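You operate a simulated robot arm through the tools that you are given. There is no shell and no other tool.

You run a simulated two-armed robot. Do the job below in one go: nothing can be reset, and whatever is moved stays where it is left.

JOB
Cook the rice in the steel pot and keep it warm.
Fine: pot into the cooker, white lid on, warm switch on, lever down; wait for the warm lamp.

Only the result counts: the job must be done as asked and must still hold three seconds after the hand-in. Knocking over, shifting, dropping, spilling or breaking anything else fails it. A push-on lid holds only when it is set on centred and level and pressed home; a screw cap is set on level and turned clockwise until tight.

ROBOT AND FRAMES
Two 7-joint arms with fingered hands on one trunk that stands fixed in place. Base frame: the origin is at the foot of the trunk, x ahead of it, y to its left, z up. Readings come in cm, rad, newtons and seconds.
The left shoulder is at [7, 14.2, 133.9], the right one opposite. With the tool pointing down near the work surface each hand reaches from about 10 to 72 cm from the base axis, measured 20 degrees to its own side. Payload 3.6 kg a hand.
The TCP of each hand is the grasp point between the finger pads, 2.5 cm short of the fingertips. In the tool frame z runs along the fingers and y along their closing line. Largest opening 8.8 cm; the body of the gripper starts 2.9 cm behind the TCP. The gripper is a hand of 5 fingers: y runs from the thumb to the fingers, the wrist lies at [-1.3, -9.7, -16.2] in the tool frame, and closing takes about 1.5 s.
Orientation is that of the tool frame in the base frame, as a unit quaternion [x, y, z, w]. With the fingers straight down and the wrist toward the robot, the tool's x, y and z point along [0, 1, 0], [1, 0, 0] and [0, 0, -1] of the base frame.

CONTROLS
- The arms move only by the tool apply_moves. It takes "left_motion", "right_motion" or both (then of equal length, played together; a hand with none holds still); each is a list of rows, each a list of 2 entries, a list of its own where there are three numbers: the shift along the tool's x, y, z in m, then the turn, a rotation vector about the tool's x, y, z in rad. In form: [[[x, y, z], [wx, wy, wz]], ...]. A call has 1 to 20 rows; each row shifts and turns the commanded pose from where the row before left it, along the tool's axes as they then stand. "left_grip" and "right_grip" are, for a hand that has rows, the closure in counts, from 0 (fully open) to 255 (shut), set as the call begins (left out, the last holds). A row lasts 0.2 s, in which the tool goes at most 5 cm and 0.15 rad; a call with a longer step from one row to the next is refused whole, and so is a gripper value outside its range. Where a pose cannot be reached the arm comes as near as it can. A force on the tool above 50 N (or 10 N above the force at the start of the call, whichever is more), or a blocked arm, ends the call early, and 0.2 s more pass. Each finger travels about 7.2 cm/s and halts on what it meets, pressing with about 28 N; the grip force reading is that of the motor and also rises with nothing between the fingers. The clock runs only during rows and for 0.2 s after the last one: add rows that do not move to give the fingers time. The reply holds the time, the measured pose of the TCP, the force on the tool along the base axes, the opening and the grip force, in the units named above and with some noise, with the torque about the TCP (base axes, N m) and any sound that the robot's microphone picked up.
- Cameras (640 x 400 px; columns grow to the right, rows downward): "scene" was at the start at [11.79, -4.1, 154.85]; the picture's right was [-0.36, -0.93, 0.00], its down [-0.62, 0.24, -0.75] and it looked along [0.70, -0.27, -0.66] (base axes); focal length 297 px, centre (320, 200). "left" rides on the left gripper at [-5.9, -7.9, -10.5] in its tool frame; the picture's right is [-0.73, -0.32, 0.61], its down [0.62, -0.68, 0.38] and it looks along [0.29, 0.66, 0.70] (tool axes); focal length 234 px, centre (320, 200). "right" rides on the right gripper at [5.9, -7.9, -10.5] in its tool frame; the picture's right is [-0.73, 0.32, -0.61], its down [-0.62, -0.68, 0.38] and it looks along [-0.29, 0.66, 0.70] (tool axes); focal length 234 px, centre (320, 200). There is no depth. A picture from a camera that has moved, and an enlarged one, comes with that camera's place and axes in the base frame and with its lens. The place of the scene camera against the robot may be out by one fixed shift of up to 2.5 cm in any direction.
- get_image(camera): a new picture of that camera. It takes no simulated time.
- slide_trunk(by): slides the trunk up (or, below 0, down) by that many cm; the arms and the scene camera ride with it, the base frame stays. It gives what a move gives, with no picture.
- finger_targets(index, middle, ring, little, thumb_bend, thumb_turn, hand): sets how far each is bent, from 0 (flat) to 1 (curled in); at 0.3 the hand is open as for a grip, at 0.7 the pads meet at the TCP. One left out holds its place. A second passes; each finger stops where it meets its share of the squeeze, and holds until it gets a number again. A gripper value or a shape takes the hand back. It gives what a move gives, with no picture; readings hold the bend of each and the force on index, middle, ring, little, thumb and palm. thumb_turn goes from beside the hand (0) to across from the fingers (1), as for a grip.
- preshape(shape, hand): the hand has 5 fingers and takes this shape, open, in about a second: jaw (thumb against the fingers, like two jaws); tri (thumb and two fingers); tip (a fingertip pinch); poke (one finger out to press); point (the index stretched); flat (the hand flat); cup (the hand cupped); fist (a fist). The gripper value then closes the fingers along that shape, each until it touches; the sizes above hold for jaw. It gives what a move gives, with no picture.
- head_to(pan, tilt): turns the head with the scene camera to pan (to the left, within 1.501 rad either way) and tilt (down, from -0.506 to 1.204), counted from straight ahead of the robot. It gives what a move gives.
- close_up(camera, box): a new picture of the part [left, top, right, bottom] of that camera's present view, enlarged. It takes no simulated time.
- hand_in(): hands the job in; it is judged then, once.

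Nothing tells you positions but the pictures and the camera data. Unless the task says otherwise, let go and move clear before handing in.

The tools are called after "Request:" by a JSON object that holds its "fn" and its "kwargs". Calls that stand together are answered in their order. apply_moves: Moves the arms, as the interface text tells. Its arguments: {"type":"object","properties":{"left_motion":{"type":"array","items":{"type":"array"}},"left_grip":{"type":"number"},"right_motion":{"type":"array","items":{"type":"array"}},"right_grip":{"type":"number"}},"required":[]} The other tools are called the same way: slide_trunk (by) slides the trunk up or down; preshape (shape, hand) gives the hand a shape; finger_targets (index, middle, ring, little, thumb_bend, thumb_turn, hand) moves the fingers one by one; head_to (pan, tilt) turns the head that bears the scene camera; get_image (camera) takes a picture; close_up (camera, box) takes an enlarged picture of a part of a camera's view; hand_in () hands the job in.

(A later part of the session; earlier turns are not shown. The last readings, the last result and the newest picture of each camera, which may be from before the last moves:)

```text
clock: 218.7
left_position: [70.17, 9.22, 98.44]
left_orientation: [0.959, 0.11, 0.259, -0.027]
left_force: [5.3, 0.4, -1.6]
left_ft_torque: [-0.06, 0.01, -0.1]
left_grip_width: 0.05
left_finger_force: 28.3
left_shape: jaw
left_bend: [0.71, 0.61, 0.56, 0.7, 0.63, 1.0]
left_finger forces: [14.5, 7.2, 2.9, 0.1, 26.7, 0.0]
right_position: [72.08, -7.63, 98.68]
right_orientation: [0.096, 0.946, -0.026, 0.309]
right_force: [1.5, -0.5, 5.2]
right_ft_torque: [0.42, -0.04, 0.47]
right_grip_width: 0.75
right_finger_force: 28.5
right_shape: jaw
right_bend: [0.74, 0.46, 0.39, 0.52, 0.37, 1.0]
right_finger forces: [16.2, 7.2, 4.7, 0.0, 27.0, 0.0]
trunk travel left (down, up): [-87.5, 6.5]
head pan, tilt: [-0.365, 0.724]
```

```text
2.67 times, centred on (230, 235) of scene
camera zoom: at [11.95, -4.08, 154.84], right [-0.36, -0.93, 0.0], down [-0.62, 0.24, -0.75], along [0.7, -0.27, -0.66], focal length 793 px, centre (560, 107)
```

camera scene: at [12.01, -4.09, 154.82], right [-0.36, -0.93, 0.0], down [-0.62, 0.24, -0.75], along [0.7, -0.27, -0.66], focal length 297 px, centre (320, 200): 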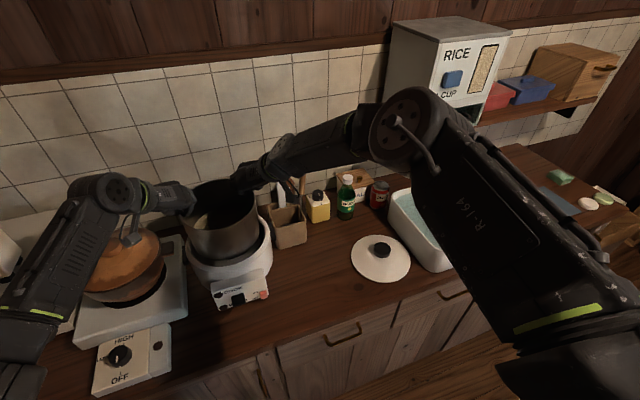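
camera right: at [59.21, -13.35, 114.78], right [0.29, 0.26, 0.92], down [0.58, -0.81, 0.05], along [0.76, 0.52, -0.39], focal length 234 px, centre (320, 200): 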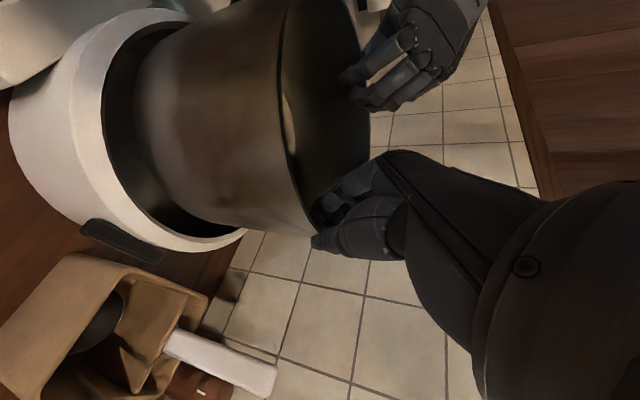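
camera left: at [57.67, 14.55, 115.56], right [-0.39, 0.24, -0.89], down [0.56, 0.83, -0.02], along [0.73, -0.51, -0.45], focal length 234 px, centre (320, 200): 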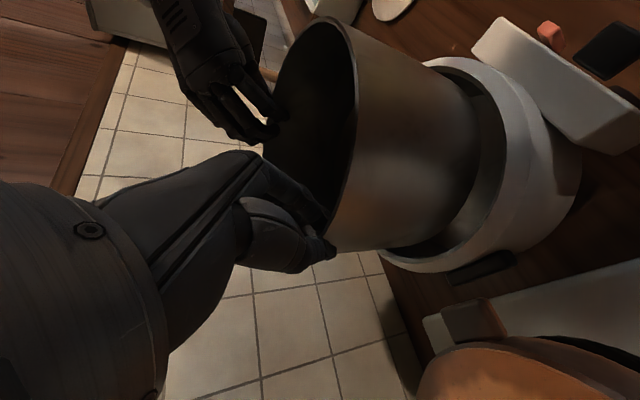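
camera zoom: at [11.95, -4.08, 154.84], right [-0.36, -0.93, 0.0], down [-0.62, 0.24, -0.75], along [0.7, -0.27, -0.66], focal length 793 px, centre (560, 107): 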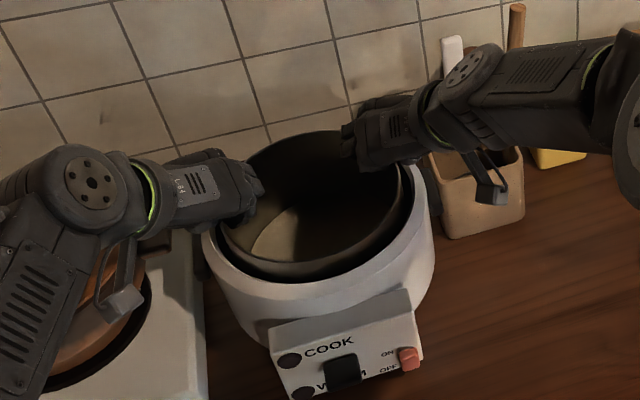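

The pot is now fully supported inside the cooker. To release without the thumbs pushing on the cooker, I'll first open only the inner fingers of each hand.

Request:
{"fn": "finger_targets", "kwargs": {"hand": "left", "index": 0.45, "middle": 0.4, "ring": 0.4, "little": 0.5}}

Request:
{"fn": "finger_targets", "kwargs": {"hand": "right", "index": 0.45, "middle": 0.35, "ring": 0.3, "little": 0.45}}

Request:
{"fn": "close_up", "kwargs": {"camera": "scene", "box": [150, 160, 310, 310]}}

Request:
{"fn": "close_up", "kwargs": {"camera": "left", "box": [220, 40, 460, 310]}}

Request:
{"fn": "close_up", "kwargs": {"camera": "right", "box": [180, 40, 420, 310]}}

```text
clock: 219.7
left_position: [70.27, 9.41, 98.32]
left_orientation: [0.96, 0.11, 0.258, -0.027]
left_force: [5.9, 23.9, -5.5]
left_ft_torque: [0.27, -0.01, 0.28]
left_grip_width: 1.64
left_finger_force: 12.2
left_shape: fingers
left_bend: [0.45, 0.4, 0.4, 0.5, 0.66, 1.0]
left_finger forces: [0.0, 0.0, 0.1, 0.0, 23.9, 0.0]
right_position: [72.23, -7.64, 98.65]
right_orientation: [0.096, 0.946, -0.028, 0.308]
right_force: [-0.1, -13.9, 5.2]
right_ft_torque: [0.24, -0.05, 0.14]
right_grip_width: 0.61
right_finger_force: 28.5
right_shape: jaw
right_bend: [0.74, 0.48, 0.41, 0.52, 0.36, 1.0]
right_finger forces: [10.0, 4.3, 4.9, 0.0, 30.3, 0.0]
trunk travel left (down, up): [-87.5, 6.5]
head pan, tilt: [-0.365, 0.724]
```

```text
clock: 220.7
left_position: [70.3, 9.42, 98.28]
left_orientation: [0.96, 0.109, 0.257, -0.028]
left_force: [-0.2, 27.2, -1.0]
left_ft_torque: [0.32, -0.01, 0.24]
left_grip_width: 1.85
left_finger_force: 13.6
left_shape: fingers
left_bend: [0.45, 0.4, 0.4, 0.5, 0.65, 1.0]
left_finger forces: [0.1, 0.0, 0.1, 0.0, 27.0, 0.0]
right_position: [72.22, -7.87, 98.71]
right_orientation: [0.098, 0.946, -0.028, 0.309]
right_force: [7.1, -27.3, -0.4]
right_ft_torque: [-0.11, 0.0, -0.25]
right_grip_width: 1.35
right_finger_force: 14.0
right_shape: fingers
right_bend: [0.45, 0.35, 0.3, 0.45, 0.38, 1.0]
right_finger forces: [0.0, 0.0, 0.1, 0.0, 28.6, 0.0]
trunk travel left (down, up): [-87.5, 6.5]
head pan, tilt: [-0.365, 0.724]
```

```text
2.67 times, centred on (230, 235) of scene
camera zoom: at [12.07, -4.14, 154.82], right [-0.36, -0.93, 0.0], down [-0.62, 0.24, -0.75], along [0.7, -0.27, -0.66], focal length 793 px, centre (560, 107)
```

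zoom: 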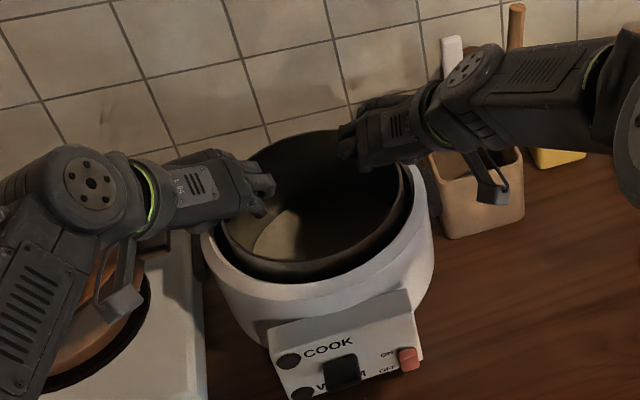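

```text
1.48 times, centred on (340, 175) of left
camera zoom: at [58.4, 14.56, 104.44], right [-0.39, 0.24, -0.89], down [0.56, 0.83, -0.02], along [0.73, -0.51, -0.46], focal length 347 px, centre (290, 237)
```

zoom: 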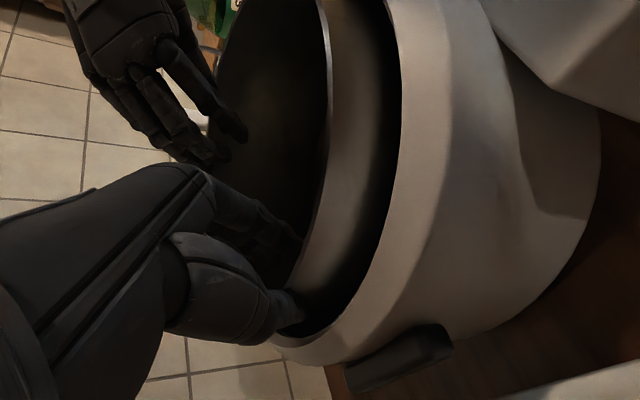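

```text
1.48 times, centred on (300, 175) of right
camera zoom: at [60.01, -13.45, 103.65], right [0.29, 0.26, 0.92], down [0.58, -0.81, 0.05], along [0.76, 0.52, -0.39], focal length 347 px, centre (350, 237)
```

zoom: 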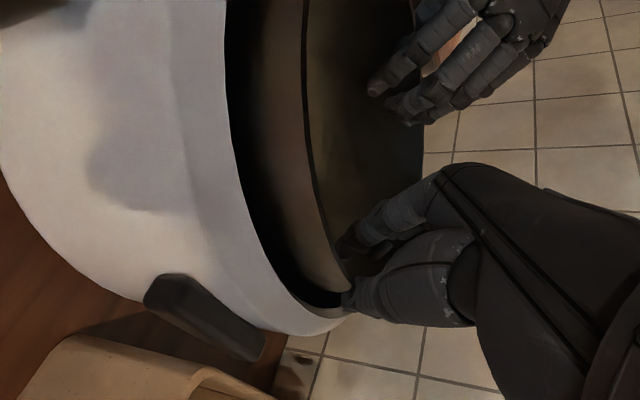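

The floor now carries the pot, with only the thumbs still pressing from both sides. I'll ease both thumbs off slightly, then lift the hands straight up.

Request:
{"fn": "finger_targets", "kwargs": {"hand": "left", "thumb_bend": 0.62}}

Request:
{"fn": "finger_targets", "kwargs": {"hand": "right", "thumb_bend": 0.34}}

```text
clock: 221.7
left_position: [70.31, 8.97, 98.34]
left_orientation: [0.96, 0.109, 0.258, -0.029]
left_force: [0.0, -0.3, 0.9]
left_ft_torque: [-0.01, 0.0, 0.01]
left_grip_width: 3.38
left_finger_force: 0.1
left_shape: fingers
left_bend: [0.45, 0.4, 0.4, 0.5, 0.62, 1.0]
left_finger forces: [0.0, 0.1, 0.1, 0.0, 0.0, 0.0]
right_position: [72.28, -8.03, 98.48]
right_orientation: [0.097, 0.946, -0.026, 0.308]
right_force: [10.9, -19.1, -1.2]
right_ft_torque: [-0.06, -0.01, -0.29]
right_grip_width: 0.93
right_finger_force: 10.8
right_shape: fingers
right_bend: [0.45, 0.35, 0.3, 0.45, 0.42, 1.0]
right_finger forces: [0.1, 0.1, 0.1, 0.0, 21.3, 0.1]
trunk travel left (down, up): [-87.5, 6.5]
head pan, tilt: [-0.365, 0.724]
```

```text
clock: 222.7
left_position: [69.98, 9.37, 98.49]
left_orientation: [0.959, 0.11, 0.258, -0.027]
left_force: [-0.7, 0.5, 0.0]
left_ft_torque: [0.0, -0.01, -0.04]
left_grip_width: 3.38
left_finger_force: 0.2
left_shape: fingers
left_bend: [0.45, 0.4, 0.4, 0.5, 0.62, 1.0]
left_finger forces: [0.0, 0.1, 0.0, 0.1, 0.1, 0.0]
right_position: [72.04, -7.61, 98.85]
right_orientation: [0.095, 0.946, -0.027, 0.309]
right_force: [-0.3, 0.1, -0.1]
right_ft_torque: [0.02, 0.01, 0.01]
right_grip_width: 6.41
right_finger_force: 0.1
right_shape: fingers
right_bend: [0.45, 0.35, 0.3, 0.45, 0.34, 1.0]
right_finger forces: [0.0, 0.0, 0.1, 0.0, 0.0, 0.0]
trunk travel left (down, up): [-87.5, 6.5]
head pan, tilt: [-0.365, 0.724]
```

Both hands are free of load. Lifting straight up, slowly at first.

Request:
{"fn": "apply_moves", "kwargs": {"left_motion": [[[0.0025, 0, -0.0043], [0, 0, 0]], [[0.0025, 0, -0.0043], [0, 0, 0]], [[0.005, 0, -0.0086], [0, 0, 0]], [[0.005, 0, -0.0086], [0, 0, 0]], [[0, 0, 0], [0, 0, 0]]], "right_motion": [[[-0.0029, 0, -0.004], [0, 0, 0]], [[-0.0029, 0, -0.004], [0, 0, 0]], [[-0.0059, 0, -0.0081], [0, 0, 0]], [[-0.0059, 0, -0.0081], [0, 0, 0]], [[0, 0, 0], [0, 0, 0]]]}}

Request:
{"fn": "close_up", "kwargs": {"camera": "scene", "box": [150, 160, 310, 310]}}

Request:
{"fn": "close_up", "kwargs": {"camera": "left", "box": [220, 40, 520, 310]}}

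Request:
{"fn": "close_up", "kwargs": {"camera": "right", "box": [100, 0, 420, 290]}}

```text
clock: 223.9
left_position: [70.11, 9.27, 101.46]
left_orientation: [0.96, 0.109, 0.258, -0.027]
left_force: [-0.3, 0.1, 0.2]
left_ft_torque: [0.01, 0.02, 0.03]
left_grip_width: 3.35
left_finger_force: 0.0
left_shape: fingers
left_bend: [0.45, 0.4, 0.4, 0.5, 0.62, 1.0]
left_finger forces: [0.0, 0.0, 0.0, 0.0, 0.0, 0.1]
right_position: [72.04, -7.75, 101.72]
right_orientation: [0.097, 0.946, -0.028, 0.309]
right_force: [0.4, 0.3, 0.3]
right_ft_torque: [0.0, -0.03, 0.0]
right_grip_width: 6.39
right_finger_force: 0.0
right_shape: fingers
right_bend: [0.45, 0.35, 0.3, 0.45, 0.34, 1.0]
right_finger forces: [0.0, 0.0, 0.0, 0.0, 0.0, 0.0]
trunk travel left (down, up): [-87.5, 6.5]
head pan, tilt: [-0.365, 0.724]
```

```text
2.67 times, centred on (230, 235) of scene
camera zoom: at [11.82, -4.08, 154.84], right [-0.36, -0.93, 0.0], down [-0.62, 0.24, -0.75], along [0.7, -0.27, -0.66], focal length 793 px, centre (560, 107)
```

zoom: 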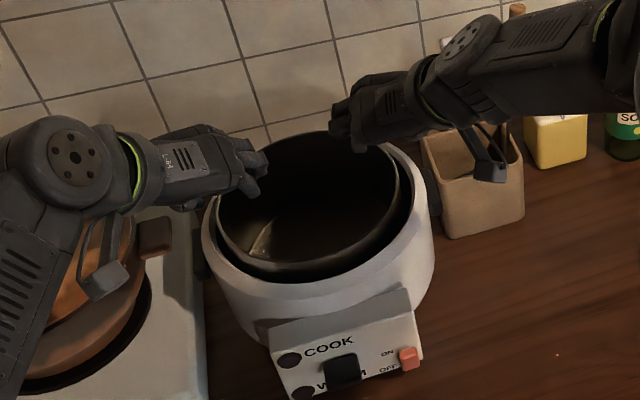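

```text
1.48 times, centred on (370, 175) of left
camera zoom: at [58.19, 14.59, 107.54], right [-0.39, 0.24, -0.89], down [0.56, 0.83, -0.02], along [0.73, -0.51, -0.45], focal length 347 px, centre (246, 237)
```

zoom: 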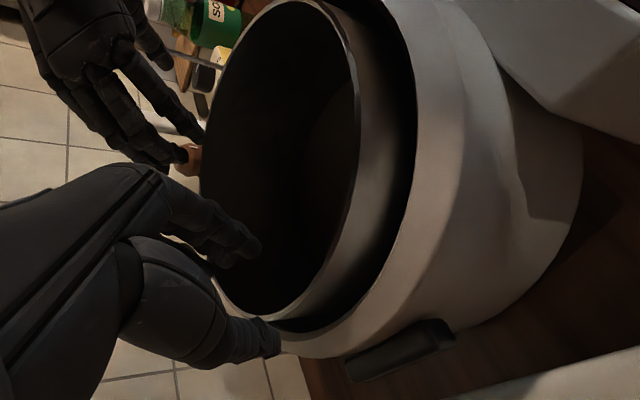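

```text
1.38 times, centred on (260, 145) of right
camera zoom: at [59.76, -13.31, 106.73], right [0.29, 0.26, 0.92], down [0.58, -0.81, 0.05], along [0.76, 0.52, -0.39], focal length 323 px, centre (403, 276)
```

zoom: 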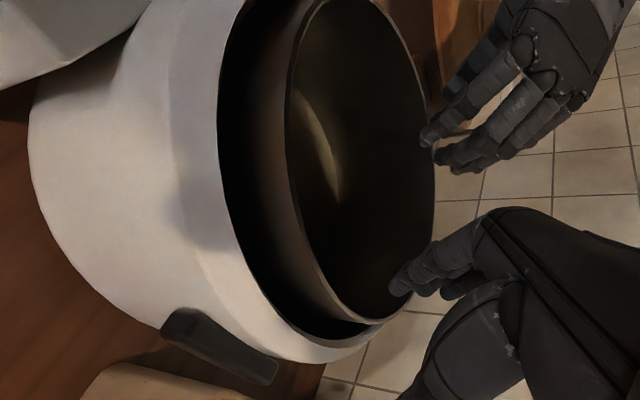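

The pot stands in the cooker and both hands are clear. I'll rise further and back away to inspect.

Request:
{"fn": "apply_moves", "kwargs": {"left_motion": [[[0.015, 0, -0.0258], [0, 0, 0]], [[0.015, 0, -0.0258], [0, 0, 0]], [[0.015, 0, -0.0258], [0, 0, 0]], [[0.015, 0, -0.0258], [0, 0, 0]], [[0.005, 0, -0.0086], [0, 0, 0]], [[-0.03, -0.008, -0.017], [0, 0, 0]], [[-0.03, -0.008, -0.017], [0, 0, 0]], [[-0.03, -0.008, -0.017], [0, 0, 0]], [[0, 0, 0], [0, 0, 0]]], "right_motion": [[[-0.0177, 0, -0.0243], [0, 0, 0]], [[-0.0177, 0, -0.0243], [0, 0, 0]], [[-0.0177, 0, -0.0243], [0, 0, 0]], [[-0.0177, 0, -0.0243], [0, 0, 0]], [[-0.0059, 0, -0.0081], [0, 0, 0]], [[0.028, -0.007, -0.02], [0, 0, 0]], [[0.028, -0.007, -0.02], [0, 0, 0]], [[0.028, -0.007, -0.02], [0, 0, 0]], [[0, 0, 0], [0, 0, 0]]]}}

Request:
{"fn": "get_image", "kwargs": {"camera": "scene"}}

Request:
{"fn": "close_up", "kwargs": {"camera": "scene", "box": [160, 180, 300, 320]}}

Request:
{"fn": "get_image", "kwargs": {"camera": "left"}}

Request:
{"fn": "get_image", "kwargs": {"camera": "right"}}

```text
clock: 225.9
left_position: [59.6, 9.37, 114.15]
left_orientation: [0.959, 0.11, 0.258, -0.028]
left_force: [0.0, 1.0, -0.8]
left_ft_torque: [0.01, 0.02, 0.0]
left_grip_width: 3.4
left_finger_force: 0.1
left_shape: fingers
left_bend: [0.45, 0.4, 0.4, 0.5, 0.62, 1.0]
left_finger forces: [0.0, 0.0, 0.1, 0.0, 0.0, 0.0]
right_position: [60.04, -8.03, 113.0]
right_orientation: [0.096, 0.946, -0.028, 0.309]
right_force: [-0.3, -0.2, -0.8]
right_ft_torque: [-0.02, 0.03, 0.01]
right_grip_width: 6.4
right_finger_force: 0.0
right_shape: fingers
right_bend: [0.45, 0.35, 0.3, 0.45, 0.34, 1.0]
right_finger forces: [0.0, 0.1, 0.0, 0.0, 0.0, 0.0]
right hand out of reach, approached as far as the arm can: row 4, 5
trunk travel left (down, up): [-87.5, 6.5]
head pan, tilt: [-0.365, 0.724]
```

```text
taken
camera scene: at [11.89, -4.08, 154.83], right [-0.36, -0.93, 0.0], down [-0.62, 0.24, -0.75], along [0.7, -0.27, -0.66], focal length 297 px, centre (320, 200)
```

scene: 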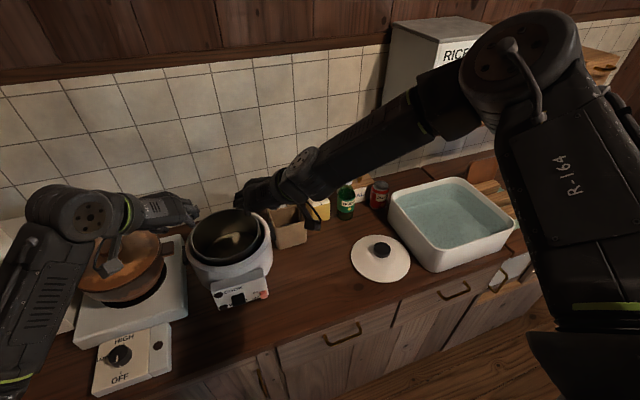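

```text
2.86 times, centred on (230, 250) of scene
camera zoom: at [11.89, -4.08, 154.83], right [-0.36, -0.93, 0.0], down [-0.62, 0.24, -0.75], along [0.7, -0.27, -0.66], focal length 849 px, centre (577, 57)
```

zoom: 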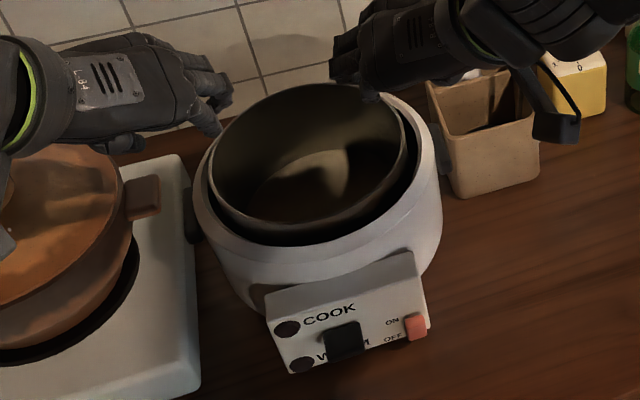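

```text
taken
camera left: at [47.69, 14.67, 120.4], right [-0.39, 0.24, -0.89], down [0.56, 0.83, -0.02], along [0.73, -0.51, -0.45], focal length 234 px, centre (320, 200)
```

left: 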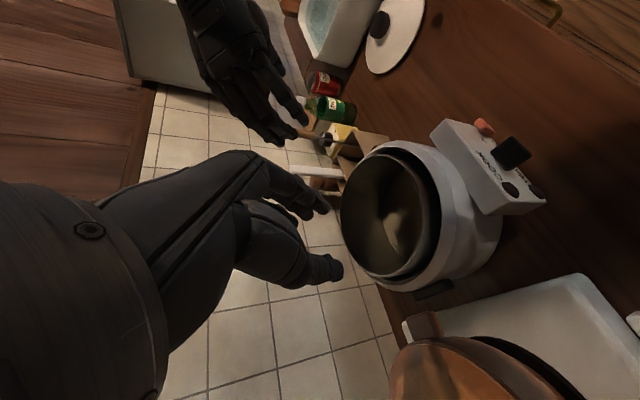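

```text
taken
camera right: at [47.83, -13.69, 118.12], right [0.29, 0.26, 0.92], down [0.58, -0.81, 0.05], along [0.76, 0.52, -0.39], focal length 234 px, centre (320, 200)
```

right: 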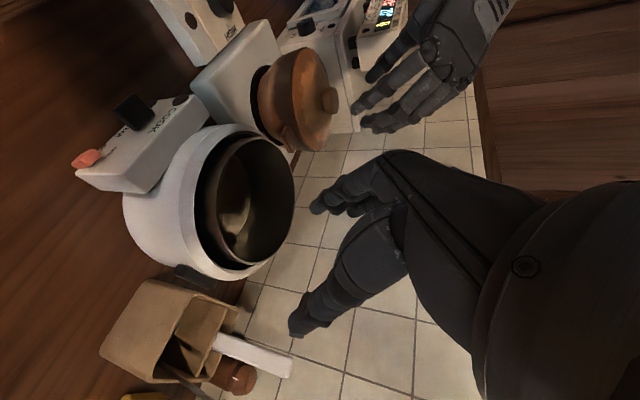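

The pot sits inside the cooker, and the cooker and panel have not moved. Next is the lid: I'll take the right hand back to the upright orientation and move towards the lid, with the left hand out of the way.

Request:
{"fn": "apply_moves", "kwargs": {"left_motion": [[[-0.0146, -0.0262, -0.024], [0, 0, 0]], [[-0.0146, -0.0262, -0.024], [0, 0, 0]], [[-0.0146, -0.0262, -0.024], [0, 0, 0]], [[0, 0, 0], [0, 0, 0]], [[0, 0, 0], [0, 0, 0]], [[0, 0, 0], [0, 0, 0]]], "right_motion": [[[0.0021, -0.0372, -0.0191], [0, 0, 0]], [[0.0021, -0.0372, -0.0191], [0, 0, 0]], [[0.0021, -0.0372, -0.0191], [0, 0, 0]], [[0.0021, -0.0372, -0.0191], [0, 0, 0]], [[0.0021, -0.0372, -0.0191], [0, 0, 0]], [[0, 0, 0], [0, 0, 0]]]}}

Request:
{"fn": "apply_moves", "kwargs": {"right_motion": [[[0, 0, 0], [0.0805, -0.001, 0.111]], [[0, 0, 0], [0.0805, -0.001, 0.111]], [[0, 0, 0], [0.0805, -0.001, 0.111]], [[0, 0, 0], [0.0805, -0.001, 0.111]], [[0, 0, 0], [0.0805, -0.001, 0.111]], [[0, 0, 0], [0.0805, -0.001, 0.111]], [[0, 0, 0], [0.0805, -0.001, 0.111]], [[0, 0, 0], [0.0805, -0.001, 0.111]], [[0, 0, 0], [0.0805, -0.001, 0.111]], [[0, 0, 0], [0.0805, -0.001, 0.111]], [[0, 0, 0], [0, 0.126, 0]], [[0, 0, 0], [0, 0.126, 0]], [[0, 0, 0], [0, 0.126, 0]], [[0, 0, 0], [0, 0.126, 0]], [[0, 0, 0], [0, 0.126, 0]], [[0, 0, 0], [0, 0, 0]]], "right_grip": 20}}

Request:
{"fn": "get_image", "kwargs": {"camera": "scene"}}

```text
clock: 227.3
left_position: [50.69, 15.38, 118.21]
left_orientation: [0.96, 0.11, 0.258, -0.027]
left_force: [1.0, -0.1, 0.2]
left_ft_torque: [0.03, 0.04, -0.03]
left_grip_width: 3.39
left_finger_force: 0.1
left_shape: fingers
left_bend: [0.45, 0.4, 0.4, 0.5, 0.62, 1.0]
left_finger forces: [0.1, 0.0, 0.0, 0.1, 0.1, 0.0]
right_position: [49.6, -18.11, 115.78]
right_orientation: [0.099, 0.945, -0.027, 0.31]
right_force: [1.2, 0.5, 0.9]
right_ft_torque: [-0.01, 0.0, -0.01]
right_grip_width: 6.38
right_finger_force: 0.0
right_shape: fingers
right_bend: [0.45, 0.35, 0.3, 0.45, 0.34, 1.0]
right_finger forces: [0.1, 0.0, 0.0, 0.0, 0.1, 0.0]
right hand out of reach, approached as far as the arm can: row 3, 4, 5
trunk travel left (down, up): [-87.5, 6.5]
head pan, tilt: [-0.365, 0.724]
```

```text
clock: 230.7
left_position: [50.5, 15.3, 118.14]
left_orientation: [0.959, 0.109, 0.259, -0.026]
left_force: [0.0, 0.3, 0.0]
left_ft_torque: [0.0, -0.04, 0.02]
left_grip_width: 3.39
left_finger_force: 0.0
left_shape: fingers
left_bend: [0.45, 0.4, 0.4, 0.5, 0.62, 1.0]
left_finger forces: [0.0, 0.0, 0.0, 0.1, 0.0, 0.0]
right_position: [49.6, -17.97, 115.67]
right_orientation: [0.707, 0.707, 0.006, 0.003]
right_force: [-0.5, 0.6, -0.3]
right_ft_torque: [-0.03, 0.0, -0.03]
right_grip_width: 8.12
right_finger_force: 0.0
right_shape: jaw
right_bend: [0.31, 0.31, 0.3, 0.31, 0.32, 0.98]
right_finger forces: [0.1, 0.1, 0.0, 0.0, 0.0, 0.1]
trunk travel left (down, up): [-87.5, 6.5]
head pan, tilt: [-0.365, 0.724]
```

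```text
taken
camera scene: at [11.82, -3.99, 154.84], right [-0.36, -0.93, 0.0], down [-0.62, 0.24, -0.75], along [0.7, -0.27, -0.66], focal length 297 px, centre (320, 200)
```

scene: 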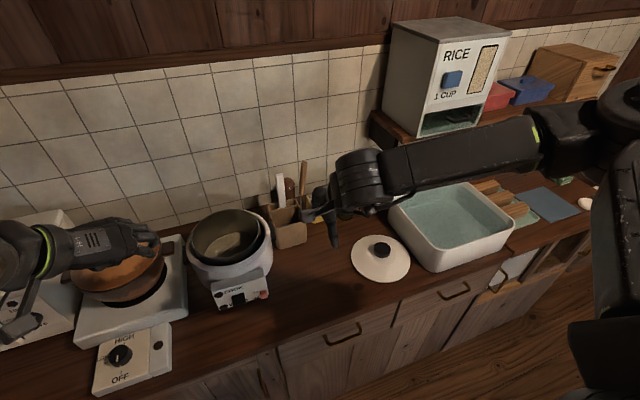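

The right hand is upright again. I'll lower the trunk 10 cm for the lid work and go above the lid knob, correcting the small tilt.

Request:
{"fn": "slide_trunk", "kwargs": {"by": -10}}

Request:
{"fn": "apply_moves", "kwargs": {"right_motion": [[[0, 0, 0], [0.0127, -0.0042, 0]], [[-0.036, 0.0148, 0], [0, 0, 0]], [[-0.036, 0.0148, 0], [0, 0, 0]], [[-0.036, 0.0148, 0], [0, 0, 0]], [[-0.036, 0.0148, 0], [0, 0, 0]], [[-0.036, 0.0148, 0], [0, 0, 0]], [[-0.036, 0.0148, 0], [0, 0, 0]], [[0, 0, 0.027], [0, 0, 0]], [[0, 0, 0], [0, 0, 0]]]}}

Request:
{"fn": "get_image", "kwargs": {"camera": "right"}}

```text
clock: 232.1
left_position: [50.63, 15.43, 108.23]
left_orientation: [0.96, 0.109, 0.258, -0.028]
left_force: [0.1, 0.0, -0.5]
left_ft_torque: [0.02, -0.03, 0.0]
left_grip_width: 3.42
left_finger_force: 0.0
left_shape: fingers
left_bend: [0.45, 0.4, 0.4, 0.5, 0.62, 1.0]
left_finger forces: [0.1, 0.0, 0.0, 0.0, 0.1, 0.0]
right_position: [49.61, -18.01, 105.73]
right_orientation: [0.707, 0.708, 0.006, 0.003]
right_force: [0.3, 0.8, 0.5]
right_ft_torque: [-0.01, 0.02, 0.01]
right_grip_width: 8.11
right_finger_force: 0.0
right_shape: jaw
right_bend: [0.31, 0.31, 0.3, 0.31, 0.32, 0.98]
right_finger forces: [0.1, 0.0, 0.0, 0.0, 0.0, 0.0]
trunk travel left (down, up): [-77.5, 16.5]
head pan, tilt: [-0.365, 0.724]
```

```text
clock: 234.1
left_position: [50.6, 15.19, 108.27]
left_orientation: [0.959, 0.11, 0.258, -0.027]
left_force: [-0.7, 0.6, -0.2]
left_ft_torque: [0.02, -0.01, 0.0]
left_grip_width: 3.37
left_finger_force: 0.1
left_shape: fingers
left_bend: [0.45, 0.4, 0.4, 0.5, 0.62, 1.0]
left_finger forces: [0.1, 0.1, 0.0, 0.1, 0.0, 0.1]
right_position: [58.36, -39.63, 102.89]
right_orientation: [0.707, 0.707, -0.001, -0.001]
right_force: [-0.1, -1.0, 0.0]
right_ft_torque: [0.02, 0.0, -0.02]
right_grip_width: 8.13
right_finger_force: 0.1
right_shape: jaw
right_bend: [0.31, 0.31, 0.3, 0.31, 0.32, 0.98]
right_finger forces: [0.1, 0.1, 0.0, 0.1, 0.1, 0.0]
trunk travel left (down, up): [-77.5, 16.5]
head pan, tilt: [-0.365, 0.724]
```

```text
taken
camera right: at [50.67, -33.82, 113.51], right [0.32, -0.73, 0.61], down [-0.68, -0.62, -0.38], along [0.66, -0.29, -0.7], focal length 234 px, centre (320, 200)
```

right: 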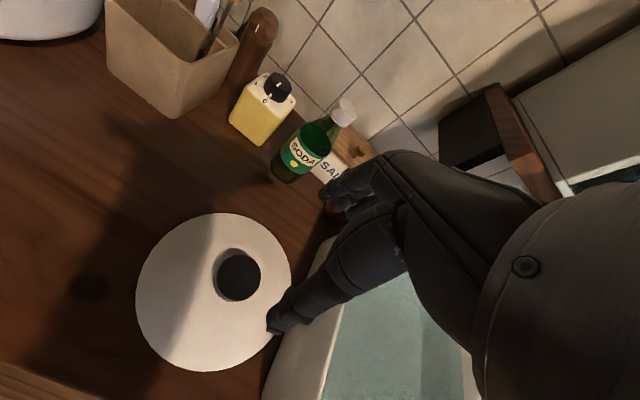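

The knob is at about (58.9, -39.7). Descending onto it and gripping as before.

Request:
{"fn": "apply_moves", "kwargs": {"right_motion": [[[0, 0.004, 0.03], [0, 0, 0]], [[0, 0, 0.03], [0, 0, 0]], [[0, 0, 0.03], [0, 0, 0]], [[0, 0, 0.025], [0, 0, 0]], [[0, 0, 0.01], [0, 0, 0]], [[0, 0, 0.01], [0, 0, 0]], [[0, 0, 0.008], [0, 0, 0]], [[0, 0, 0], [0, 0, 0]]]}}

Request:
{"fn": "close_up", "kwargs": {"camera": "right", "box": [120, 140, 420, 400]}}

```text
clock: 235.9
left_position: [50.69, 15.35, 108.12]
left_orientation: [0.959, 0.109, 0.258, -0.028]
left_force: [-0.7, 1.3, 0.8]
left_ft_torque: [0.0, -0.02, -0.02]
left_grip_width: 3.39
left_finger_force: 0.1
left_shape: fingers
left_bend: [0.45, 0.4, 0.4, 0.5, 0.62, 1.0]
left_finger forces: [0.0, 0.0, 0.1, 0.0, 0.1, 0.1]
right_position: [58.83, -39.64, 88.74]
right_orientation: [0.707, 0.707, -0.001, 0.0]
right_force: [0.3, -0.3, -0.4]
right_ft_torque: [0.0, 0.03, 0.02]
right_grip_width: 8.11
right_finger_force: 0.0
right_shape: jaw
right_bend: [0.31, 0.31, 0.3, 0.31, 0.32, 0.98]
right_finger forces: [0.0, 0.0, 0.0, 0.0, 0.1, 0.0]
trunk travel left (down, up): [-77.5, 16.5]
head pan, tilt: [-0.365, 0.724]
```

```text
1.54 times, centred on (270, 270) of right
camera zoom: at [51.07, -33.78, 99.28], right [0.32, -0.73, 0.61], down [-0.68, -0.62, -0.38], along [0.66, -0.29, -0.7], focal length 360 px, centre (397, 92)
```

zoom: 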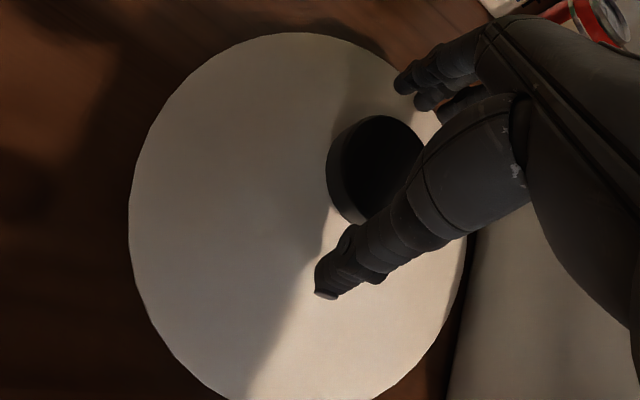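

Request:
{"fn": "apply_moves", "kwargs": {"right_motion": [[[0, -0.002, 0.003], [0, 0, 0]], [[0, 0, 0], [0, 0, 0]]]}}

Request:
{"fn": "apply_moves", "kwargs": {"right_motion": [[[0, 0, 0], [0, 0, 0]], [[0, 0, 0], [0, 0, 0]], [[0, 0, 0], [0, 0, 0]], [[0, 0, 0], [0, 0, 0]], [[0, 0, 0], [0, 0, 0]], [[0, 0, 0], [0, 0, 0]], [[0, 0, 0], [0, 0, 0]], [[0, 0, 0], [0, 0, 0]]], "right_grip": 255}}

Request:
{"fn": "apply_moves", "kwargs": {"right_motion": [[[0, 0, -0.005], [0, 0, 0]], [[0, 0, -0.015], [0, 0, 0]], [[0, 0, -0.025], [0, 0, 0]], [[0, 0, -0.03], [0, 0, 0]], [[0, 0, -0.03], [0, 0, 0]], [[0, 0, -0.03], [0, 0, 0]], [[0, 0, -0.03], [0, 0, 0]], [[0, 0, -0.03], [0, 0, 0]], [[0, 0, -0.02], [0, 0, 0]], [[0, 0, 0], [0, 0, 0]]]}}

Request:
{"fn": "get_image", "kwargs": {"camera": "scene"}}

Request:
{"fn": "get_image", "kwargs": {"camera": "right"}}

```text
clock: 236.5
left_position: [50.52, 15.26, 108.19]
left_orientation: [0.96, 0.109, 0.258, -0.028]
left_force: [0.0, -0.2, -0.3]
left_ft_torque: [0.0, 0.01, -0.02]
left_grip_width: 3.41
left_finger_force: 0.1
left_shape: fingers
left_bend: [0.45, 0.4, 0.4, 0.5, 0.62, 1.0]
left_finger forces: [0.1, 0.0, 0.0, 0.0, 0.0, 0.0]
right_position: [58.76, -39.69, 88.54]
right_orientation: [0.707, 0.707, -0.001, 0.0]
right_force: [0.6, -0.5, -0.2]
right_ft_torque: [-0.01, 0.01, 0.01]
right_grip_width: 8.11
right_finger_force: 0.1
right_shape: jaw
right_bend: [0.31, 0.31, 0.3, 0.31, 0.32, 0.98]
right_finger forces: [0.0, 0.1, 0.0, 0.0, 0.0, 0.1]
trunk travel left (down, up): [-77.5, 16.5]
head pan, tilt: [-0.365, 0.724]
```

```text
clock: 238.3
left_position: [50.71, 15.29, 108.18]
left_orientation: [0.96, 0.109, 0.258, -0.027]
left_force: [-0.6, -0.9, 0.4]
left_ft_torque: [-0.01, 0.01, 0.0]
left_grip_width: 3.37
left_finger_force: 0.1
left_shape: fingers
left_bend: [0.45, 0.4, 0.4, 0.5, 0.62, 1.0]
left_finger forces: [0.0, 0.0, 0.1, 0.0, 0.0, 0.0]
right_position: [58.73, -39.81, 88.31]
right_orientation: [0.707, 0.707, -0.001, 0.0]
right_force: [-1.1, -0.2, 0.5]
right_ft_torque: [-0.02, 0.0, 0.0]
right_grip_width: 4.07
right_finger_force: 27.5
right_shape: jaw
right_bend: [0.74, 0.45, 0.48, 0.47, 0.71, 1.0]
right_finger forces: [13.7, 7.8, 3.1, 0.0, 24.4, 0.1]
trunk travel left (down, up): [-77.5, 16.5]
head pan, tilt: [-0.365, 0.724]
```

```text
clock: 240.5
left_position: [50.64, 15.28, 108.27]
left_orientation: [0.959, 0.11, 0.258, -0.029]
left_force: [1.1, -0.2, 0.6]
left_ft_torque: [-0.01, 0.03, -0.01]
left_grip_width: 3.4
left_finger_force: 0.1
left_shape: fingers
left_bend: [0.45, 0.4, 0.4, 0.5, 0.62, 1.0]
left_finger forces: [0.0, 0.0, 0.0, 0.1, 0.0, 0.0]
right_position: [58.76, -39.54, 109.77]
right_orientation: [0.707, 0.708, -0.002, 0.0]
right_force: [-0.5, -0.9, -1.7]
right_ft_torque: [0.03, -0.01, -0.01]
right_grip_width: 4.09
right_finger_force: 28.1
right_shape: jaw
right_bend: [0.74, 0.45, 0.48, 0.47, 0.71, 1.0]
right_finger forces: [13.7, 8.1, 3.4, 0.0, 24.5, 0.0]
trunk travel left (down, up): [-77.5, 16.5]
head pan, tilt: [-0.365, 0.724]
```

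```text
taken
camera scene: at [11.83, -4.13, 144.84], right [-0.36, -0.93, 0.0], down [-0.62, 0.24, -0.75], along [0.7, -0.27, -0.66], focal length 297 px, centre (320, 200)
```

scene: 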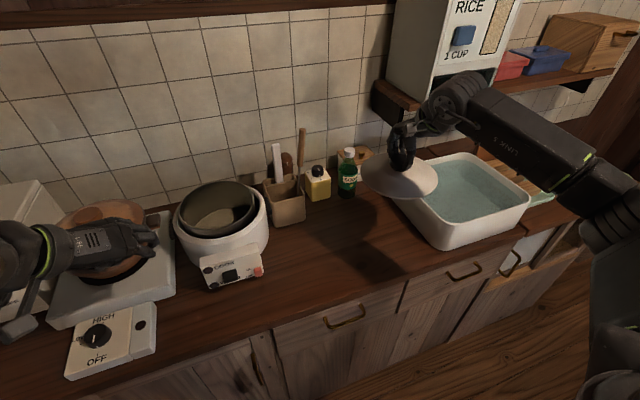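

```text
taken
camera right: at [50.97, -33.76, 120.45], right [0.32, -0.73, 0.61], down [-0.68, -0.62, -0.38], along [0.66, -0.29, -0.7], focal length 234 px, centre (320, 200)
```

right: 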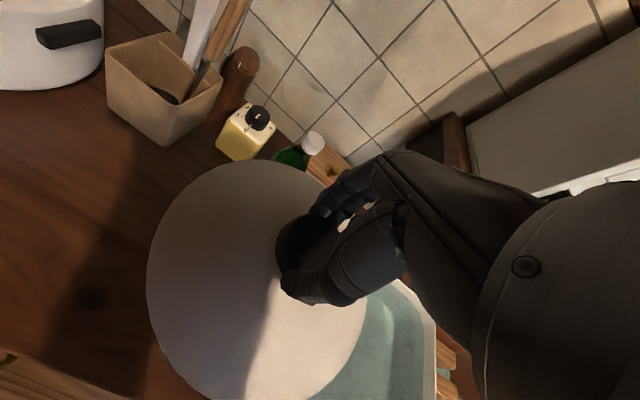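

The lid is held. Before carrying it over, I'll measure the pot's present rim centre inside the cooker from the left and scene cameras.

Request:
{"fn": "get_image", "kwargs": {"camera": "left"}}

Request:
{"fn": "close_up", "kwargs": {"camera": "scene", "box": [150, 160, 300, 300]}}

```text
taken
camera left: at [38.77, 20.56, 114.32], right [-0.39, 0.24, -0.89], down [0.56, 0.83, -0.02], along [0.73, -0.51, -0.45], focal length 234 px, centre (320, 200)
```

left: 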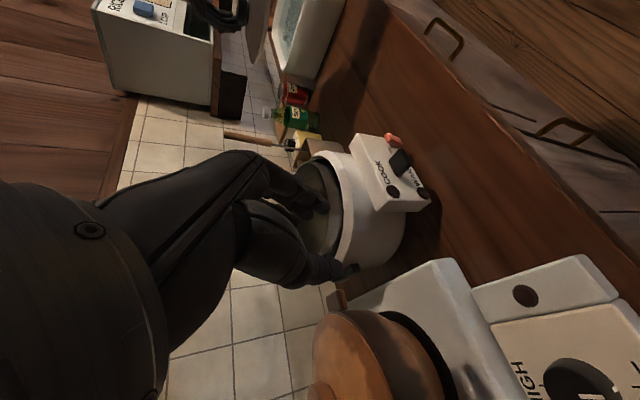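

```text
2.86 times, centred on (225, 230) of scene
camera zoom: at [11.83, -4.13, 144.84], right [-0.36, -0.93, 0.0], down [-0.62, 0.24, -0.75], along [0.7, -0.27, -0.66], focal length 849 px, centre (591, 114)
```

zoom: 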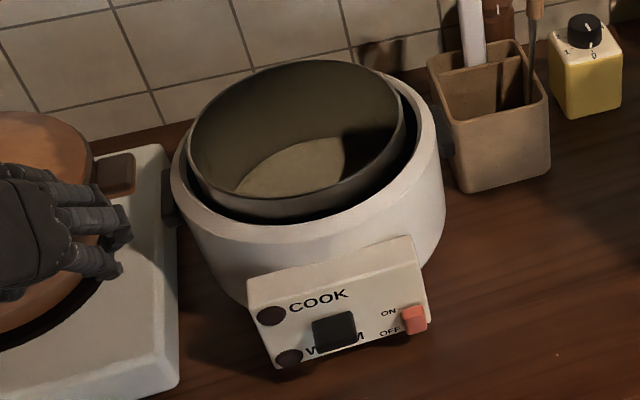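

I want a cleaner view of the pot rim, so I'll bring the left camera to its earlier good vantage point.

Request:
{"fn": "apply_moves", "kwargs": {"left_motion": [[[0.0232, 0.0147, -0.009], [0, 0, 0]], [[0.0232, 0.0147, -0.009], [0, 0, 0]], [[0.0232, 0.0147, -0.009], [0, 0, 0]], [[0.0232, 0.0147, -0.009], [0, 0, 0]], [[0, 0, 0], [0, 0, 0]]]}}

Request:
{"fn": "close_up", "kwargs": {"camera": "left", "box": [320, 120, 520, 300]}}

Request:
{"fn": "get_image", "kwargs": {"camera": "scene"}}

```text
clock: 241.7
left_position: [57.98, 11.09, 116.15]
left_orientation: [0.959, 0.11, 0.258, -0.028]
left_force: [0.2, -0.2, 0.0]
left_ft_torque: [0.01, -0.01, 0.02]
left_grip_width: 3.37
left_finger_force: 0.1
left_shape: fingers
left_bend: [0.45, 0.4, 0.4, 0.5, 0.62, 1.0]
left_finger forces: [0.0, 0.1, 0.0, 0.0, 0.1, 0.0]
right_position: [58.71, -39.64, 109.9]
right_orientation: [0.706, 0.708, -0.001, 0.0]
right_force: [-0.2, 0.0, -1.8]
right_ft_torque: [0.0, -0.02, -0.02]
right_grip_width: 4.04
right_finger_force: 28.0
right_shape: jaw
right_bend: [0.74, 0.45, 0.48, 0.47, 0.71, 1.0]
right_finger forces: [13.7, 8.0, 3.4, 0.1, 24.5, 0.1]
trunk travel left (down, up): [-77.5, 16.5]
head pan, tilt: [-0.365, 0.724]
```

```text
2.22 times, centred on (420, 210) of left
camera zoom: at [46.11, 16.37, 122.26], right [-0.39, 0.24, -0.89], down [0.56, 0.83, -0.02], along [0.73, -0.51, -0.45], focal length 520 px, centre (98, 178)
```

zoom: 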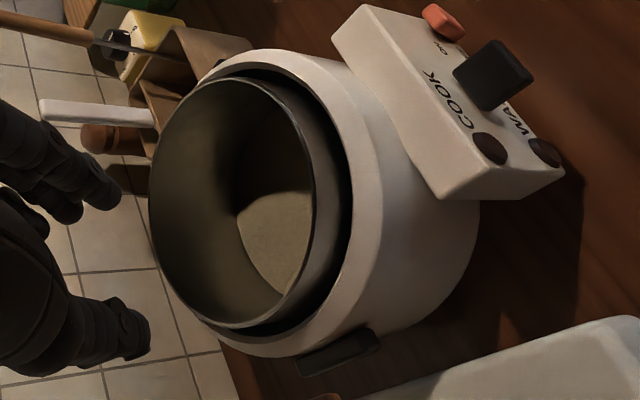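

```text
taken
camera scene: at [11.79, -4.07, 144.84], right [-0.36, -0.93, 0.0], down [-0.62, 0.24, -0.75], along [0.7, -0.27, -0.66], focal length 297 px, centre (320, 200)
```

scene: 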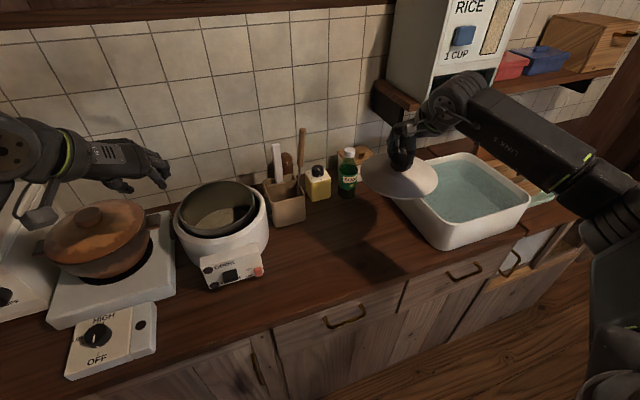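

Pot rim centre is about (70.45, 1.2), rim height about 98.3, and the lid hangs with its centre 2–3 mm right of the hand's grasp point. I'll carry the lid along the front of the counter to the cooker, with the left hand out of the way.

Request:
{"fn": "apply_moves", "kwargs": {"left_motion": [[[-0.015, -0.0255, -0.0166], [0, 0, 0]], [[-0.015, -0.0255, -0.0166], [0, 0, 0]], [[-0.015, -0.0255, -0.0166], [0, 0, 0]], [[0, 0, 0], [0, 0, 0]], [[0, 0, 0], [0, 0, 0]], [[0, 0, 0], [0, 0, 0]], [[0, 0, 0], [0, 0, 0]], [[0, 0, 0], [0, 0, 0]], [[0, 0, 0], [0, 0, 0]], [[0, 0, 0], [0, 0, 0]], [[0, 0, 0], [0, 0, 0]], [[0, 0, 0], [0, 0, 0]], [[0, 0, 0], [0, 0, 0]], [[0, 0, 0], [0, 0, 0]], [[0, 0, 0], [0, 0, 0]]], "right_motion": [[[0.015, -0.002, 0], [0, 0, 0]], [[0.0308, -0.002, 0], [0, 0, 0]], [[0.0308, -0.002, 0], [0, 0, 0]], [[0.0308, -0.002, 0], [0, 0, 0]], [[0.0308, -0.002, 0], [0, 0, 0]], [[0.0308, -0.002, 0], [0, 0, 0]], [[0.0308, -0.002, 0], [0, 0, 0]], [[0.0308, 0, 0], [0, 0, 0]], [[0.0308, 0, 0], [0, 0, 0]], [[0.0308, 0, 0], [0, 0, 0]], [[0.0308, 0, 0], [0, 0, 0]], [[0.0308, 0, 0], [0, 0, 0]], [[0.0308, 0, 0], [0, 0, 0]], [[0.0254, 0, 0], [0, 0, 0]], [[0, 0, 0], [0, 0, 0]]]}}

Request:
{"fn": "get_image", "kwargs": {"camera": "scene"}}

```text
clock: 244.9
left_position: [49.95, 17.07, 118.14]
left_orientation: [0.959, 0.109, 0.258, -0.027]
left_force: [-0.3, 0.3, 0.4]
left_ft_torque: [-0.02, 0.0, 0.0]
left_grip_width: 3.38
left_finger_force: 0.1
left_shape: fingers
left_bend: [0.45, 0.4, 0.4, 0.5, 0.62, 1.0]
left_finger forces: [0.1, 0.1, 0.0, 0.0, 0.1, 0.0]
right_position: [57.19, 1.33, 110.06]
right_orientation: [0.707, 0.707, 0.0, 0.0]
right_force: [-0.5, -0.6, -0.9]
right_ft_torque: [0.0, 0.01, 0.03]
right_grip_width: 4.03
right_finger_force: 27.6
right_shape: jaw
right_bend: [0.74, 0.45, 0.49, 0.47, 0.72, 1.0]
right_finger forces: [13.8, 7.8, 3.7, 0.0, 24.4, 0.0]
trunk travel left (down, up): [-77.5, 16.5]
head pan, tilt: [-0.365, 0.724]
```

```text
taken
camera scene: at [11.82, -4.16, 144.84], right [-0.36, -0.93, 0.0], down [-0.62, 0.24, -0.75], along [0.7, -0.27, -0.66], focal length 297 px, centre (320, 200)
```

scene: 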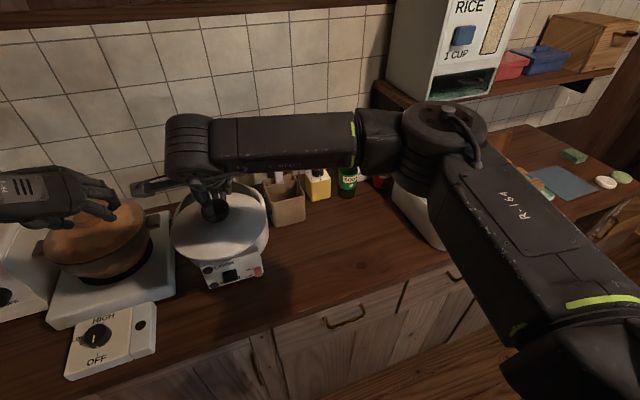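

Now moving the lid forward over the pot.

Request:
{"fn": "apply_moves", "kwargs": {"right_motion": [[[0.0005, 0.01, 0], [0, 0, 0]], [[0.0005, 0.02, 0], [0, 0, 0]], [[0, 0.02, 0], [0, 0, 0]], [[0, 0.02, 0], [0, 0, 0]], [[0, 0.02, 0], [0, 0, 0]], [[0, 0.02, 0], [0, 0, 0]], [[0, 0.0145, 0], [0, 0, 0]], [[0, 0.008, 0], [0, 0, 0]], [[0, 0, 0], [0, 0, 0]]]}}

Request:
{"fn": "get_image", "kwargs": {"camera": "right"}}

Request:
{"fn": "close_up", "kwargs": {"camera": "scene", "box": [140, 130, 300, 300]}}

Request:
{"fn": "get_image", "kwargs": {"camera": "left"}}

```text
clock: 246.9
left_position: [49.85, 17.13, 118.18]
left_orientation: [0.96, 0.11, 0.257, -0.027]
left_force: [0.1, 0.9, 0.1]
left_ft_torque: [0.02, 0.0, 0.0]
left_grip_width: 3.4
left_finger_force: 0.0
left_shape: fingers
left_bend: [0.45, 0.4, 0.4, 0.5, 0.62, 1.0]
left_finger forces: [0.0, 0.0, 0.0, 0.0, 0.0, 0.0]
right_position: [70.68, 1.38, 109.92]
right_orientation: [0.707, 0.707, -0.001, 0.0]
right_force: [-0.5, 0.0, -2.4]
right_ft_torque: [-0.01, 0.03, 0.01]
right_grip_width: 4.05
right_finger_force: 28.1
right_shape: jaw
right_bend: [0.74, 0.45, 0.49, 0.47, 0.72, 1.0]
right_finger forces: [13.7, 8.0, 3.9, 0.0, 24.5, 0.0]
trunk travel left (down, up): [-77.5, 16.5]
head pan, tilt: [-0.365, 0.724]
```

```text
taken
camera right: at [62.81, 7.24, 120.48], right [0.32, -0.73, 0.61], down [-0.68, -0.62, -0.38], along [0.66, -0.29, -0.7], focal length 234 px, centre (320, 200)
```

right: 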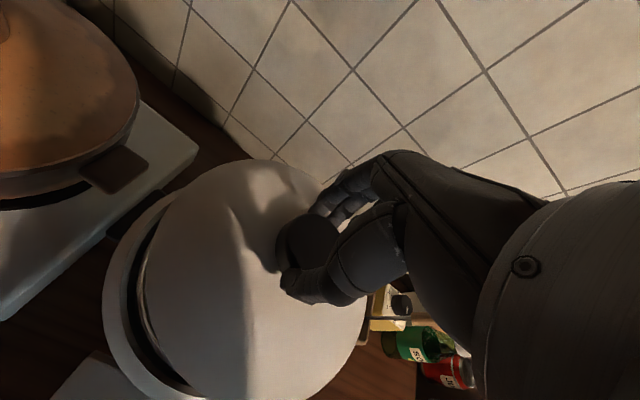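

```text
2.35 times, centred on (220, 215) of scene
camera zoom: at [11.82, -4.1, 144.84], right [-0.36, -0.93, 0.0], down [-0.62, 0.24, -0.75], along [0.7, -0.27, -0.66], focal length 699 px, centre (555, 165)
```

zoom: 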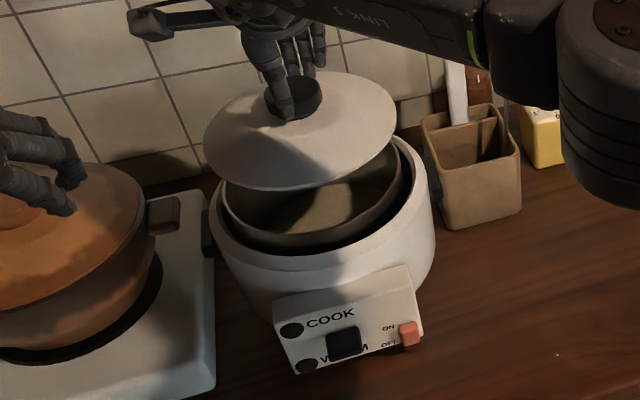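

```text
taken
camera left: at [38.06, 22.38, 124.22], right [-0.39, 0.24, -0.89], down [0.56, 0.83, -0.02], along [0.73, -0.51, -0.45], focal length 234 px, centre (320, 200)
```

left: 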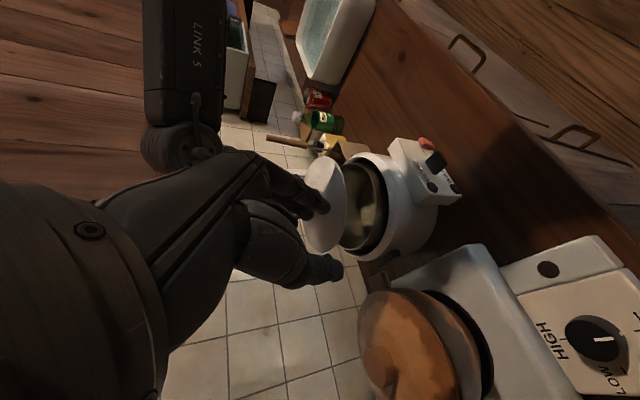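

In position with no limits. Lowering to just above the pot rim and checking the alignment from the cameras.

Request:
{"fn": "apply_moves", "kwargs": {"right_motion": [[[0.0005, -0.002, 0.01], [0, 0, 0]], [[0, 0, 0.013], [0, 0, 0]], [[0, 0, 0.013], [0, 0, 0]], [[0, 0, 0.011], [0, 0, 0]], [[0, 0, 0], [0, 0, 0]]]}}

Request:
{"fn": "close_up", "kwargs": {"camera": "right", "box": [80, 130, 400, 400]}}

Request:
{"fn": "close_up", "kwargs": {"camera": "scene", "box": [150, 150, 290, 290]}}

Request:
{"fn": "close_up", "kwargs": {"camera": "left", "box": [280, 120, 480, 290]}}

```text
clock: 248.1
left_position: [49.93, 17.1, 118.16]
left_orientation: [0.959, 0.109, 0.258, -0.027]
left_force: [-0.6, 0.3, 0.8]
left_ft_torque: [0.03, 0.03, 0.02]
left_grip_width: 3.38
left_finger_force: 0.1
left_shape: fingers
left_bend: [0.45, 0.4, 0.4, 0.5, 0.62, 1.0]
left_finger forces: [0.1, 0.1, 0.0, 0.0, 0.1, 0.0]
right_position: [70.51, 1.57, 105.2]
right_orientation: [0.707, 0.707, -0.002, 0.0]
right_force: [-0.3, -1.0, -1.8]
right_ft_torque: [-0.02, 0.01, 0.01]
right_grip_width: 4.05
right_finger_force: 27.9
right_shape: jaw
right_bend: [0.74, 0.45, 0.49, 0.47, 0.72, 1.0]
right_finger forces: [13.8, 8.0, 3.9, 0.1, 24.4, 0.1]
trunk travel left (down, up): [-77.5, 16.5]
head pan, tilt: [-0.365, 0.724]
```

```text
1.48 times, centred on (240, 265) of right
camera zoom: at [62.7, 7.37, 115.72], right [0.32, -0.73, 0.61], down [-0.68, -0.62, -0.38], along [0.66, -0.29, -0.7], focal length 347 px, centre (438, 104)
```

zoom: 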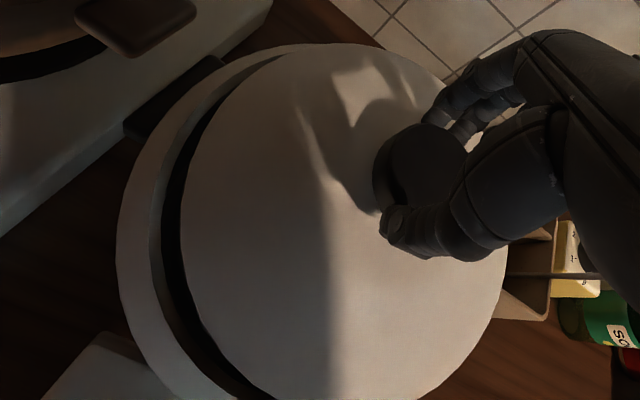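

```text
2.86 times, centred on (220, 220) of scene
camera zoom: at [11.82, -4.08, 144.84], right [-0.36, -0.93, 0.0], down [-0.62, 0.24, -0.75], along [0.7, -0.27, -0.66], focal length 849 px, centre (606, 143)
```

zoom: 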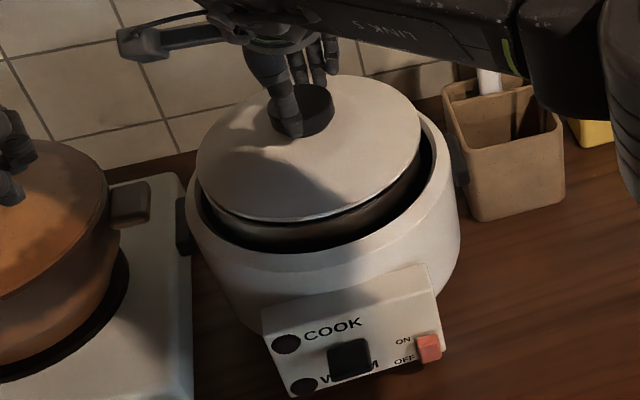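

```text
2.35 times, centred on (380, 205) of left
camera zoom: at [38.06, 22.4, 124.22], right [-0.39, 0.24, -0.89], down [0.56, 0.83, -0.02], along [0.73, -0.51, -0.45], focal length 551 px, centre (179, 188)
```

zoom: 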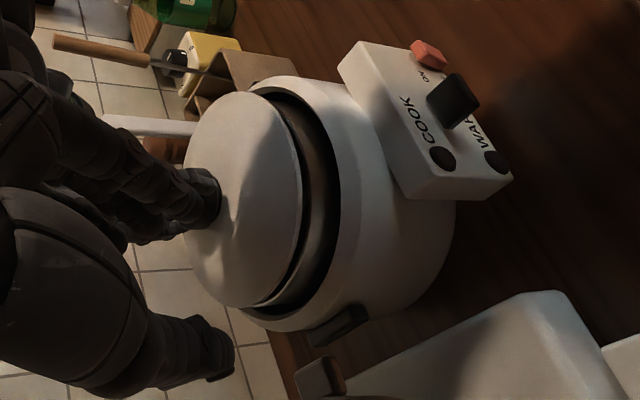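

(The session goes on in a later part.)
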